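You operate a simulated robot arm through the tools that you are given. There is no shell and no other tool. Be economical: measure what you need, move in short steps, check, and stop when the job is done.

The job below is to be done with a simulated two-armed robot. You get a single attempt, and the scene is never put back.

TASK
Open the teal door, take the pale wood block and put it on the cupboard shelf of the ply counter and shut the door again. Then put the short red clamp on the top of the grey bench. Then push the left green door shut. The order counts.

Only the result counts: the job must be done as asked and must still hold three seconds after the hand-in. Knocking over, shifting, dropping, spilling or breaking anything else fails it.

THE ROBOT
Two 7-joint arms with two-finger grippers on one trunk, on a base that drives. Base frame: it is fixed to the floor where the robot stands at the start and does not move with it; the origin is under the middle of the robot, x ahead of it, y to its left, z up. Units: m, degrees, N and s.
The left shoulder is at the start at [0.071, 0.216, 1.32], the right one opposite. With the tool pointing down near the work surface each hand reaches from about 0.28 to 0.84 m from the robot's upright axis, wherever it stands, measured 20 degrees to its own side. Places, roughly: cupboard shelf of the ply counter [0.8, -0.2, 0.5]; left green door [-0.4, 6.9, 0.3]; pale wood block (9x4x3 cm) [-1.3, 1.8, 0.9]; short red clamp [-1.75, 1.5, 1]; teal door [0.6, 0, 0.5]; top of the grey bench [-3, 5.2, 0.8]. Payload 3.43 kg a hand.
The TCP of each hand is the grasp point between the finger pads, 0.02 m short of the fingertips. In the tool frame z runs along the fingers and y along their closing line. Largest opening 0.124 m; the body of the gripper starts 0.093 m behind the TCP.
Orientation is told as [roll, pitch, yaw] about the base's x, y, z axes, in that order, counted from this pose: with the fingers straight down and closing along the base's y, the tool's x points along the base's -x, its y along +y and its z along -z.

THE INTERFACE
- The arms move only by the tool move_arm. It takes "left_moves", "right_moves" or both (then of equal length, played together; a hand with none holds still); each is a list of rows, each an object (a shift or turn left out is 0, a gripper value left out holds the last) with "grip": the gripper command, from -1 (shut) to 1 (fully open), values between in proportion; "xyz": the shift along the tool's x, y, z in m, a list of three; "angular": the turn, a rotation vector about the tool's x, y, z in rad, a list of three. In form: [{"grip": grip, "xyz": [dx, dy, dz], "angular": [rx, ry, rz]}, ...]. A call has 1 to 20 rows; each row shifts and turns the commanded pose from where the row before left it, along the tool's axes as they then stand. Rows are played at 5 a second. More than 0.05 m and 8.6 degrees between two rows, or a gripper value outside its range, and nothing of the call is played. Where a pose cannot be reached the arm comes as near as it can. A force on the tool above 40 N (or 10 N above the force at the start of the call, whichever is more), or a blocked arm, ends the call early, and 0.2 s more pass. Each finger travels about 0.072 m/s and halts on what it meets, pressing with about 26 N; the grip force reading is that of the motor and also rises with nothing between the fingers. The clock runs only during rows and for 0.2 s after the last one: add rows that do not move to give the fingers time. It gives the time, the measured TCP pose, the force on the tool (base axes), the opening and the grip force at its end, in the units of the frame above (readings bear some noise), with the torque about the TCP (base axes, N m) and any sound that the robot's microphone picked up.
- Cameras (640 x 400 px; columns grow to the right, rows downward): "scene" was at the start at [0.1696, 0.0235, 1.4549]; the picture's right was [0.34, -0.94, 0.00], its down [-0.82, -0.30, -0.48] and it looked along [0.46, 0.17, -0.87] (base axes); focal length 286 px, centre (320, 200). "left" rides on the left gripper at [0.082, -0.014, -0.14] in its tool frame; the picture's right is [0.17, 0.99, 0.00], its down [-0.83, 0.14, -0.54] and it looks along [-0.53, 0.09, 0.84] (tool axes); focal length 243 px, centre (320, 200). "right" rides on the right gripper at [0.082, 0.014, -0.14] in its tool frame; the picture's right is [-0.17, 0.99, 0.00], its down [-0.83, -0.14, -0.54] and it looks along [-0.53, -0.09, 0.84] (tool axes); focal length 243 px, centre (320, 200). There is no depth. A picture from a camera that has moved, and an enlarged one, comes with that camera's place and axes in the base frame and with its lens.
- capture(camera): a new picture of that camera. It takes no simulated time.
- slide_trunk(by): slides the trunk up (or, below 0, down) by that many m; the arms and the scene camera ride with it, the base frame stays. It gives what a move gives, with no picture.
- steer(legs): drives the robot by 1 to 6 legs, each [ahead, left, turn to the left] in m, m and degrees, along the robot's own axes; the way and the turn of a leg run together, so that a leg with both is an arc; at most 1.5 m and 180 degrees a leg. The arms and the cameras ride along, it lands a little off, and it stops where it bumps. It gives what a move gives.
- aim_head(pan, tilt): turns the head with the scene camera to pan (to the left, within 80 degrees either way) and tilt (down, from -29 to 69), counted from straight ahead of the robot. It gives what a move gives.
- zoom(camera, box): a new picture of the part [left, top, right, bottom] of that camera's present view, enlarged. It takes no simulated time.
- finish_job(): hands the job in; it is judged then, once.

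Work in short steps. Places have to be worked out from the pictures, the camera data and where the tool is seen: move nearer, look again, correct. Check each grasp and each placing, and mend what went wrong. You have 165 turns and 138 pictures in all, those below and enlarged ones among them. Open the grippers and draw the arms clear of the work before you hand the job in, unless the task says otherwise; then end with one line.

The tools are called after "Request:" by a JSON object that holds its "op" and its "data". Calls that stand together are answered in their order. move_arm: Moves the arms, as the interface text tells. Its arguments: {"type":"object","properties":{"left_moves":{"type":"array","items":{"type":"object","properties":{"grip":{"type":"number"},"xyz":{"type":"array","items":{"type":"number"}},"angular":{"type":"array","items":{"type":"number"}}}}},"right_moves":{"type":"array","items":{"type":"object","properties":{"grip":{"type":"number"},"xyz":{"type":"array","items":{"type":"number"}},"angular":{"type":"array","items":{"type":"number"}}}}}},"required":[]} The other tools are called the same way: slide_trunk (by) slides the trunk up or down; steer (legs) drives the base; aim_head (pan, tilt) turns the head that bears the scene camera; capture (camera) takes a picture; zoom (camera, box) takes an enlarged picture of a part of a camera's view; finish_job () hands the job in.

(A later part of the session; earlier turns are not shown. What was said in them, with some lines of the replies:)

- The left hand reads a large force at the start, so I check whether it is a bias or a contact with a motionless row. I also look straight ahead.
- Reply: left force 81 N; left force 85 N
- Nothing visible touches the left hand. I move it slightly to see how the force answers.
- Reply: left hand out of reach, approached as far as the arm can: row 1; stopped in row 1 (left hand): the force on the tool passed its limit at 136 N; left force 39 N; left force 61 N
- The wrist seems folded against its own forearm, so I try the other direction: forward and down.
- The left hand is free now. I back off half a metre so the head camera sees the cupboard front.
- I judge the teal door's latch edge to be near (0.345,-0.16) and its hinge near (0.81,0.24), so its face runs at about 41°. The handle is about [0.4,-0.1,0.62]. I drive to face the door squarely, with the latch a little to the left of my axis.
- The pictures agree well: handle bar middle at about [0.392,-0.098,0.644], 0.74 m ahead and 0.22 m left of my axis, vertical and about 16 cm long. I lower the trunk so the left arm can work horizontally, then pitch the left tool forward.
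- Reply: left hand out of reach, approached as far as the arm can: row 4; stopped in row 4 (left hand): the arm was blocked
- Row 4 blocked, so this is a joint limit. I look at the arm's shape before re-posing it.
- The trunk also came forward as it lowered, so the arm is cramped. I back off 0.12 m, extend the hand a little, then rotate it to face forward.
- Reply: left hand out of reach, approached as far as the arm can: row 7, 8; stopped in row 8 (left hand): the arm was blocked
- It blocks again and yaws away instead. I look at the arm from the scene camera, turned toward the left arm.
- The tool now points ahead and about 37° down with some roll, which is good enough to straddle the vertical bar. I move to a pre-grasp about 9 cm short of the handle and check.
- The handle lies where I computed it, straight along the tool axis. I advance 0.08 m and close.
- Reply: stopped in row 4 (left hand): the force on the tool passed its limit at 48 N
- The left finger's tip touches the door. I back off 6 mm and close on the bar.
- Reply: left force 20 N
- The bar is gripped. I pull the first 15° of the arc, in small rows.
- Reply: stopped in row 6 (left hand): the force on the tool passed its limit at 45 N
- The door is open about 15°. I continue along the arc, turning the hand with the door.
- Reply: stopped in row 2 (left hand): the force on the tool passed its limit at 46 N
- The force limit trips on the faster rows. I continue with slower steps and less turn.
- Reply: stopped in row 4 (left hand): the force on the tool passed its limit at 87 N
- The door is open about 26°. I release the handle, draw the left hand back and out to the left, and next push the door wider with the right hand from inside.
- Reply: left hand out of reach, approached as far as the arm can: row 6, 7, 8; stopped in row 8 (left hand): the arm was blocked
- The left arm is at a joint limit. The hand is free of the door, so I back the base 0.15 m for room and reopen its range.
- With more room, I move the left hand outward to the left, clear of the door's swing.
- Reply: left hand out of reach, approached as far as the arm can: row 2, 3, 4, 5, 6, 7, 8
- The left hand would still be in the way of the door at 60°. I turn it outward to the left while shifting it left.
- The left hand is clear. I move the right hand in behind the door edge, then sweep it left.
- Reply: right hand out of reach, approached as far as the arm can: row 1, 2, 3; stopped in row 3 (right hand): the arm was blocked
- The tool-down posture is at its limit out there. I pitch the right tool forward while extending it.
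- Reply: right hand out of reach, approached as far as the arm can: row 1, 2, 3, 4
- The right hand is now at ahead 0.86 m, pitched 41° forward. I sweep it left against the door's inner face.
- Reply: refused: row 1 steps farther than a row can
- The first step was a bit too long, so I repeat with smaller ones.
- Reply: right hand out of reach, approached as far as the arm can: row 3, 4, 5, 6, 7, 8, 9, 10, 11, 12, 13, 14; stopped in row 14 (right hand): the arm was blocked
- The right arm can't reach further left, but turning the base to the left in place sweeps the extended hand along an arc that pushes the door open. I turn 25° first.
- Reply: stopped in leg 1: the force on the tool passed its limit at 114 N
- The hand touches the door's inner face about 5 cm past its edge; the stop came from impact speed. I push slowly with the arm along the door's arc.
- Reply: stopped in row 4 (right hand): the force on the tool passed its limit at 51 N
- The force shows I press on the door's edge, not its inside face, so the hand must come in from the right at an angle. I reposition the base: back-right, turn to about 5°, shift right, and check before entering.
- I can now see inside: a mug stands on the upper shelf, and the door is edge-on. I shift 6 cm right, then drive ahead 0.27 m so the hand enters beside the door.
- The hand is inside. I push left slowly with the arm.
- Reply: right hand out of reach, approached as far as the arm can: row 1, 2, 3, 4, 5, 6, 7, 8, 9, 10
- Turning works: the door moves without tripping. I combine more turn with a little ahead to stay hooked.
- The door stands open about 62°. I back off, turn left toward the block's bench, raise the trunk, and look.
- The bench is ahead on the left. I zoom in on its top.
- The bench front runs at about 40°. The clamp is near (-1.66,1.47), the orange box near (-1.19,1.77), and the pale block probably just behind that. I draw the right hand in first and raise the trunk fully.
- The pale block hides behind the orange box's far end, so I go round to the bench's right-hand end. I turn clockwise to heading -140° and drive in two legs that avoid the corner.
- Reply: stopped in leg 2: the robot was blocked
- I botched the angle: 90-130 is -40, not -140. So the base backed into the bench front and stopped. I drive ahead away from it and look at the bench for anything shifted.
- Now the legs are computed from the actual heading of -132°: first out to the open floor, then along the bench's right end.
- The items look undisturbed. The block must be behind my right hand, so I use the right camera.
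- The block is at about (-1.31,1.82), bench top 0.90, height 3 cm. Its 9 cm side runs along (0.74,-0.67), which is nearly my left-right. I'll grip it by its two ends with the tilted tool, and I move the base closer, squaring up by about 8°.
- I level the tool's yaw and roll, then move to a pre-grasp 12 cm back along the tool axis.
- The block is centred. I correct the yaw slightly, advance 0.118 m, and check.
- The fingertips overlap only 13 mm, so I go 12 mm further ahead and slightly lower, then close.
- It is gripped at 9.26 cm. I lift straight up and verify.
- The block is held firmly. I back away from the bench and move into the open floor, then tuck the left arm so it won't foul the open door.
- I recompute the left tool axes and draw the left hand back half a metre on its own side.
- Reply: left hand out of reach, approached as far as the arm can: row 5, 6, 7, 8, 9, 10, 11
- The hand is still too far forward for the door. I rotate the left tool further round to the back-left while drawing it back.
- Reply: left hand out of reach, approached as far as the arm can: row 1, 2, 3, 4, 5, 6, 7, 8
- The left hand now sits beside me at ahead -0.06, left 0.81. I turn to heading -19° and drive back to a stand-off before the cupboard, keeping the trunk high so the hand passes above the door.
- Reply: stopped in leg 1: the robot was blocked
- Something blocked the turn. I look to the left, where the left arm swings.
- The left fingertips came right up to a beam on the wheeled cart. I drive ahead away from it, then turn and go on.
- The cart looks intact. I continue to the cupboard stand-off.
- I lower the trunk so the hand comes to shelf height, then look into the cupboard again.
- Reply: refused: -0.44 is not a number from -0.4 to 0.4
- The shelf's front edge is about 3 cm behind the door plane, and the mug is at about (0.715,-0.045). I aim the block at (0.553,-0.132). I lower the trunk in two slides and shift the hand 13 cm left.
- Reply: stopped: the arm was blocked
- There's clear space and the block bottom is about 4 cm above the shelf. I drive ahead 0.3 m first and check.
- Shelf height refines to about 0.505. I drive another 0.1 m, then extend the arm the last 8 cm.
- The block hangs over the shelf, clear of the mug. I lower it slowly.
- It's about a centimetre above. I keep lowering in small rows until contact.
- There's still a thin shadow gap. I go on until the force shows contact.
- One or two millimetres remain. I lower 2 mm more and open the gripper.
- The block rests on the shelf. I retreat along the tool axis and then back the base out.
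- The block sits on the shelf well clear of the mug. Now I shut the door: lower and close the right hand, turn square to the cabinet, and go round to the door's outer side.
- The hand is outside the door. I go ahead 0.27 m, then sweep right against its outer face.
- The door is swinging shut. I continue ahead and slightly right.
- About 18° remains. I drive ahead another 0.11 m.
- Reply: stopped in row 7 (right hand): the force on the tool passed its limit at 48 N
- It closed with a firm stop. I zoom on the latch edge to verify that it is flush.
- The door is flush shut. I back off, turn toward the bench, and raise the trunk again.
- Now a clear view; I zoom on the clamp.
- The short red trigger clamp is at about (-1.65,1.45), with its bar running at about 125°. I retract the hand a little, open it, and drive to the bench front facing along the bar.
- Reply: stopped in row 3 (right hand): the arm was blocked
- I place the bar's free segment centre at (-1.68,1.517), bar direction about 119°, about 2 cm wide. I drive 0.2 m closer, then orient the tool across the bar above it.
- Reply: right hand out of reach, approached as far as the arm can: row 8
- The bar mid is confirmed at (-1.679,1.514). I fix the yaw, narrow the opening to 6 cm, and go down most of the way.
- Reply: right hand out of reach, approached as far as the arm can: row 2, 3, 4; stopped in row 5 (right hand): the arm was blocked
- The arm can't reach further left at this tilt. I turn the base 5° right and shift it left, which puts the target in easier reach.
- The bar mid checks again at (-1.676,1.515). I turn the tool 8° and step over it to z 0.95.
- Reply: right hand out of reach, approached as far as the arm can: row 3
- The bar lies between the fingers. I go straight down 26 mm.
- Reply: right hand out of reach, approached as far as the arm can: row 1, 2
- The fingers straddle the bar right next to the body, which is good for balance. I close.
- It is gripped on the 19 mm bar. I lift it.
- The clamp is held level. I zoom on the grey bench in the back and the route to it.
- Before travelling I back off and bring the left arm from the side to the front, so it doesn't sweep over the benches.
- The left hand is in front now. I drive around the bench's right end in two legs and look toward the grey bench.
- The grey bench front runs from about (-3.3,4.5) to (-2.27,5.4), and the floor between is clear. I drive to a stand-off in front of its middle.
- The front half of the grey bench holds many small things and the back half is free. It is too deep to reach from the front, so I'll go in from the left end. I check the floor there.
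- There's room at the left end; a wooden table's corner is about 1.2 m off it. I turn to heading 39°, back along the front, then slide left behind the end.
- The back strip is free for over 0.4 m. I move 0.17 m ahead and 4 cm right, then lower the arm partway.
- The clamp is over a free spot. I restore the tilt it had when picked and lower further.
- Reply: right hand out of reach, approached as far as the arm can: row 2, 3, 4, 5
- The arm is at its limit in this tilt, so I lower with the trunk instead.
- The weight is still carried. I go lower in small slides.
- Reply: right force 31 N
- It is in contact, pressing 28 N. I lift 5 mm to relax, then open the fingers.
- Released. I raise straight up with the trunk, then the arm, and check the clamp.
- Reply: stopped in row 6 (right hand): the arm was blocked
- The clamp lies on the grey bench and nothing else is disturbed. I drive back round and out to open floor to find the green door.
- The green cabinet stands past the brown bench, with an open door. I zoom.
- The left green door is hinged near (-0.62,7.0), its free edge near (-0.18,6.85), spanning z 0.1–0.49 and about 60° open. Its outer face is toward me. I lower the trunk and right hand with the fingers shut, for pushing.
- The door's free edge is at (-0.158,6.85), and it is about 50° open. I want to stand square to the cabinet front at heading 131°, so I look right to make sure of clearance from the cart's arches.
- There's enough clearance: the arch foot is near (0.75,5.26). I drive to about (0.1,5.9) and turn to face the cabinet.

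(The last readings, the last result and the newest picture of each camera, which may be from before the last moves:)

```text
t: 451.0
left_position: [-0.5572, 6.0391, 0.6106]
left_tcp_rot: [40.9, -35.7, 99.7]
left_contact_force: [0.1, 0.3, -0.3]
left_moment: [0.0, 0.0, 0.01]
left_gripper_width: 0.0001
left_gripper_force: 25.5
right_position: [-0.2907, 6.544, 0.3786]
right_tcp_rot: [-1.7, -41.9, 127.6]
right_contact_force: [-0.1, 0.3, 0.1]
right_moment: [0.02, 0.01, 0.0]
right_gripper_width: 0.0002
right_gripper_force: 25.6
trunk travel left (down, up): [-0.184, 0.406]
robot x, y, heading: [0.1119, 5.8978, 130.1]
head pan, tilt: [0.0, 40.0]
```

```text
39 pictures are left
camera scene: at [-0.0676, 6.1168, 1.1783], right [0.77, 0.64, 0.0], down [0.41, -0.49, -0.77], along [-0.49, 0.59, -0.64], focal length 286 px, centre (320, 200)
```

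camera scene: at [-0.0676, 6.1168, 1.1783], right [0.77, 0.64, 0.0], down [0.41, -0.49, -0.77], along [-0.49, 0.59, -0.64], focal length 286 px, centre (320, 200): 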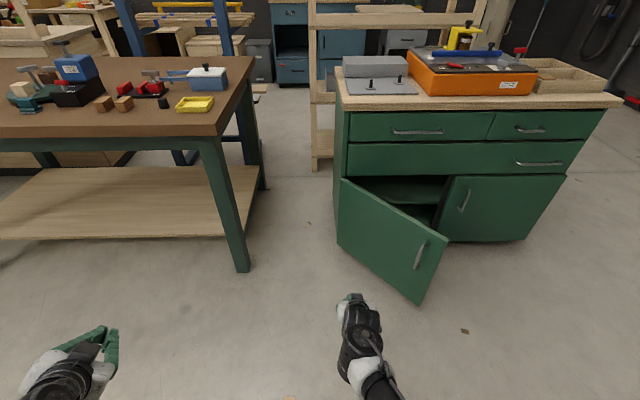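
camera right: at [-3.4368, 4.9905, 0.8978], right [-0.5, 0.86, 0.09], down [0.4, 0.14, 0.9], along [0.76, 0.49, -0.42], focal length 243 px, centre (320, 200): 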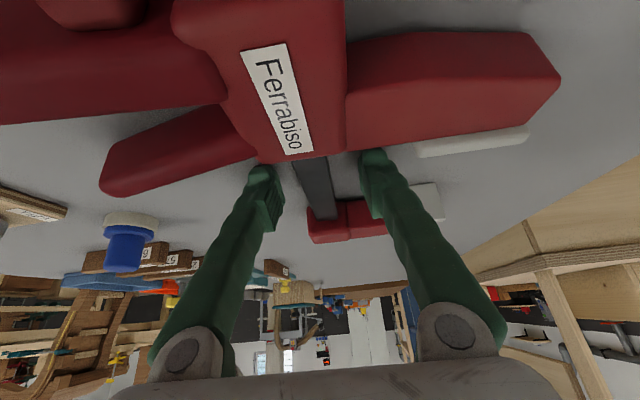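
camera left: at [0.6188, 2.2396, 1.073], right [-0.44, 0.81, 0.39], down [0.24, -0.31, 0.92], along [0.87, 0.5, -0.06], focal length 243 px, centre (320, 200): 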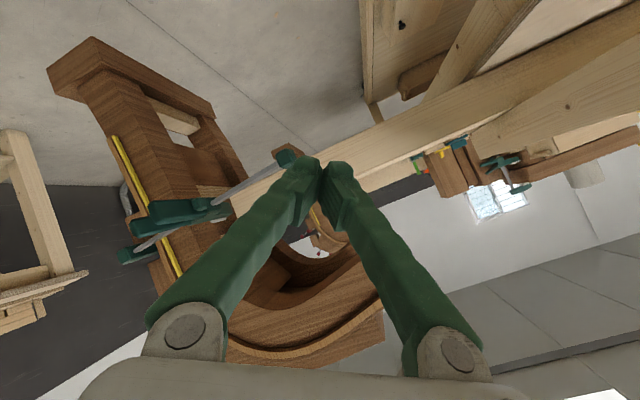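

The hand is in front of the door's outer face. I advance toward it in the +y direction.

Request:
{"op": "steer", "data": {"legs": [[0.2, -0.165, 0], [0.13, -0.08, 0]]}}

Request:
{"op": "capture", "data": {"camera": "scene"}}

```text
t: 455.2
left_position: [-0.579, 6.4578, 0.6113]
left_tcp_rot: [40.9, -35.6, 99.4]
left_contact_force: [-0.2, -0.2, 0.1]
left_moment: [-0.01, -0.01, -0.01]
left_gripper_width: 0.0
left_gripper_force: 26.3
right_position: [-0.3092, 6.9588, 0.3777]
right_tcp_rot: [-1.6, -41.8, 127.2]
right_contact_force: [-0.2, -0.6, -0.4]
right_moment: [-0.02, -0.01, 0.02]
right_gripper_width: 0.0
right_gripper_force: 25.9
trunk travel left (down, up): [-0.184, 0.406]
robot x, y, heading: [0.0895, 6.3168, 129.9]
head pan, tilt: [0.0, 40.0]
```

```text
38 pictures are left
camera scene: at [-0.0889, 6.5319, 1.1781], right [0.77, 0.64, 0.0], down [0.41, -0.5, -0.77], along [-0.49, 0.59, -0.64], focal length 286 px, centre (320, 200)
```

scene: 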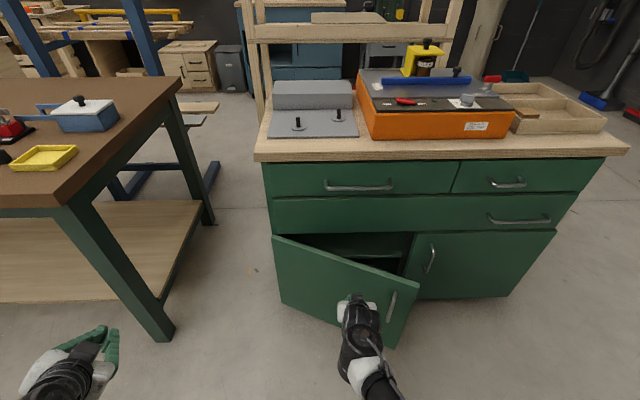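

The door is swinging shut. I continue.

Request:
{"op": "steer", "data": {"legs": [[0.1, -0.05, 0]]}}

Request:
{"op": "move_arm", "data": {"right_moves": [{"xyz": [-0.009, -0.004, 0.008]}, {"xyz": [-0.009, -0.004, 0.008]}, {"xyz": [-0.009, -0.004, 0.008]}, {"xyz": [-0.009, -0.003, 0.008]}, {"xyz": [-0.009, -0.003, 0.008]}, {"xyz": [-0.009, 0, 0.008]}, {"xyz": [-0.009, 0, 0.008]}, {"xyz": [-0.009, 0, 0.008]}]}}

Request:
{"op": "capture", "data": {"camera": "scene"}}

```text
t: 456.5
left_position: [-0.6027, 6.5663, 0.6114]
left_tcp_rot: [40.9, -35.7, 99.4]
left_contact_force: [0.8, 0.5, 0.8]
left_moment: [-0.03, -0.01, -0.02]
left_gripper_width: 0.0
left_gripper_force: 26.4
right_position: [-0.333, 7.0685, 0.3781]
right_tcp_rot: [-1.6, -41.8, 127.2]
right_contact_force: [0.7, -0.9, 0.1]
right_moment: [0.02, 0.01, 0.01]
right_gripper_width: 0.0
right_gripper_force: 25.9
trunk travel left (down, up): [-0.184, 0.406]
robot x, y, heading: [0.0668, 6.4243, 129.3]
head pan, tilt: [0.0, 40.0]
```

```text
t: 458.1
left_position: [-0.6016, 6.5659, 0.6121]
left_tcp_rot: [41.0, -35.8, 99.3]
left_contact_force: [0.0, -0.3, 0.3]
left_moment: [-0.03, -0.02, 0.01]
left_gripper_width: 0.0001
left_gripper_force: 26.5
right_position: [-0.3595, 7.1356, 0.3691]
right_tcp_rot: [-1.8, -40.9, 127.3]
right_contact_force: [6.5, -8.4, 4.0]
right_moment: [0.06, 0.06, 0.05]
right_gripper_width: 0.0
right_gripper_force: 26.2
trunk travel left (down, up): [-0.184, 0.406]
robot x, y, heading: [0.0614, 6.4205, 129.4]
head pan, tilt: [0.0, 40.0]
stopped in row 7 (right hand): the force on the tool passed its limit at 67 N (the readings are from after the stop); the commanded pose is now the measured one
```

```text
37 pictures are left
camera scene: at [-0.1119, 6.6394, 1.1785], right [0.77, 0.63, 0.0], down [0.41, -0.5, -0.77], along [-0.49, 0.59, -0.64], focal length 286 px, centre (320, 200)
```

scene: 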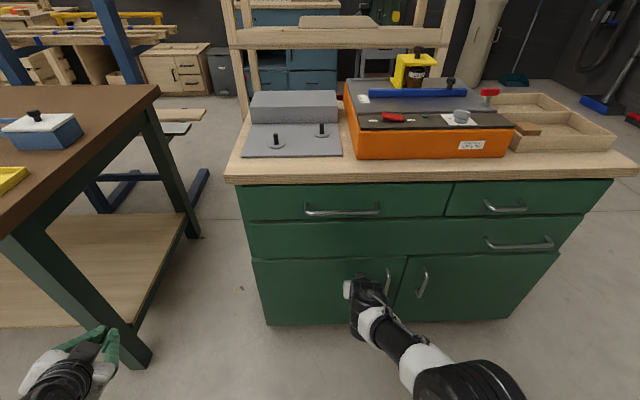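

It closed with a firm stop. I zoom to check the door's fit.

Request:
{"op": "zoom", "data": {"camera": "scene", "box": [240, 235, 460, 335]}}

```text
2.91 times, centred on (350, 285) of scene
camera zoom: at [-0.1119, 6.6394, 1.1785], right [0.77, 0.63, 0.0], down [0.41, -0.5, -0.77], along [-0.49, 0.59, -0.64], focal length 833 px, centre (233, -47)
```

zoom: 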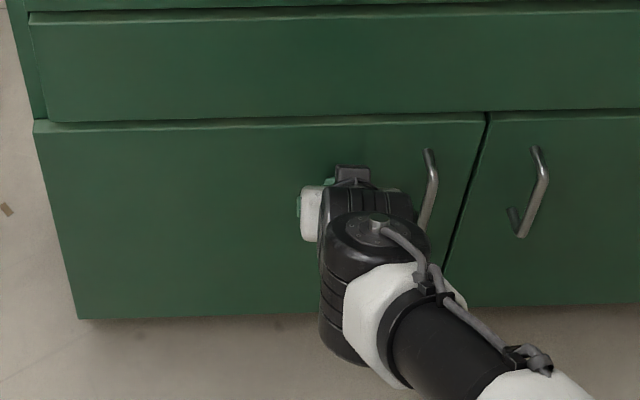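

It is flush. I back away, open both grippers, and take a final look.

Request:
{"op": "steer", "data": {"legs": [[-0.35, 0, 0]]}}

Request:
{"op": "move_arm", "data": {"left_moves": [{"grip": 1}, {"grip": 1}, {"grip": 1}, {"grip": 1}, {"grip": 1}], "right_moves": [{"grip": 1}, {"grip": 1}, {"grip": 1}, {"grip": 1}, {"grip": 1}]}}

Request:
{"op": "capture", "data": {"camera": "scene"}}

```text
t: 460.8
left_position: [-0.3793, 6.2939, 0.6106]
left_tcp_rot: [40.9, -35.7, 99.5]
left_contact_force: [-0.4, 0.2, 0.4]
left_moment: [-0.02, 0.0, -0.01]
left_gripper_width: 0.0
left_gripper_force: 26.6
right_position: [-0.1388, 6.8639, 0.3703]
right_tcp_rot: [-1.9, -40.9, 127.4]
right_contact_force: [-0.7, 1.2, 0.3]
right_moment: [0.01, 0.01, 0.01]
right_gripper_width: 0.0001
right_gripper_force: 26.1
trunk travel left (down, up): [-0.184, 0.406]
robot x, y, heading: [0.2879, 6.1516, 129.5]
head pan, tilt: [0.0, 40.0]
```

```text
t: 461.9
left_position: [-0.38, 6.2947, 0.6112]
left_tcp_rot: [40.8, -35.8, 99.5]
left_contact_force: [0.3, 0.4, -0.3]
left_moment: [-0.02, 0.03, 0.01]
left_gripper_width: 0.124
left_gripper_force: 0.1
right_position: [-0.1404, 6.8648, 0.3709]
right_tcp_rot: [-1.9, -41.1, 127.4]
right_contact_force: [0.2, -0.4, -0.4]
right_moment: [0.01, 0.0, 0.03]
right_gripper_width: 0.1238
right_gripper_force: 0.1
trunk travel left (down, up): [-0.184, 0.406]
robot x, y, heading: [0.2862, 6.1528, 129.5]
head pan, tilt: [0.0, 40.0]
```

```text
35 pictures are left
camera scene: at [0.1096, 6.3694, 1.1782], right [0.77, 0.64, 0.0], down [0.41, -0.5, -0.77], along [-0.49, 0.59, -0.64], focal length 286 px, centre (320, 200)
```

scene: 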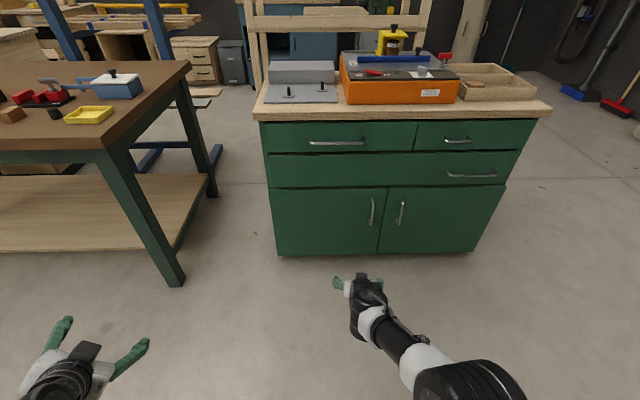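

The left green door is shut, the grippers are open and the arms are clear of the work. I hand in.

Request:
{"op": "finish_job", "data": {}}

```text
The job is handed in.
```

I did the job in order: the pale wood block is on the cupboard shelf with the teal door shut, the short red clamp is on top of the grey bench, and the left green door is shut. While driving, the base bumped the first wooden bench once and the left arm was blocked once at the wheeled cart; pictures taken afterwards showed nothing moved.
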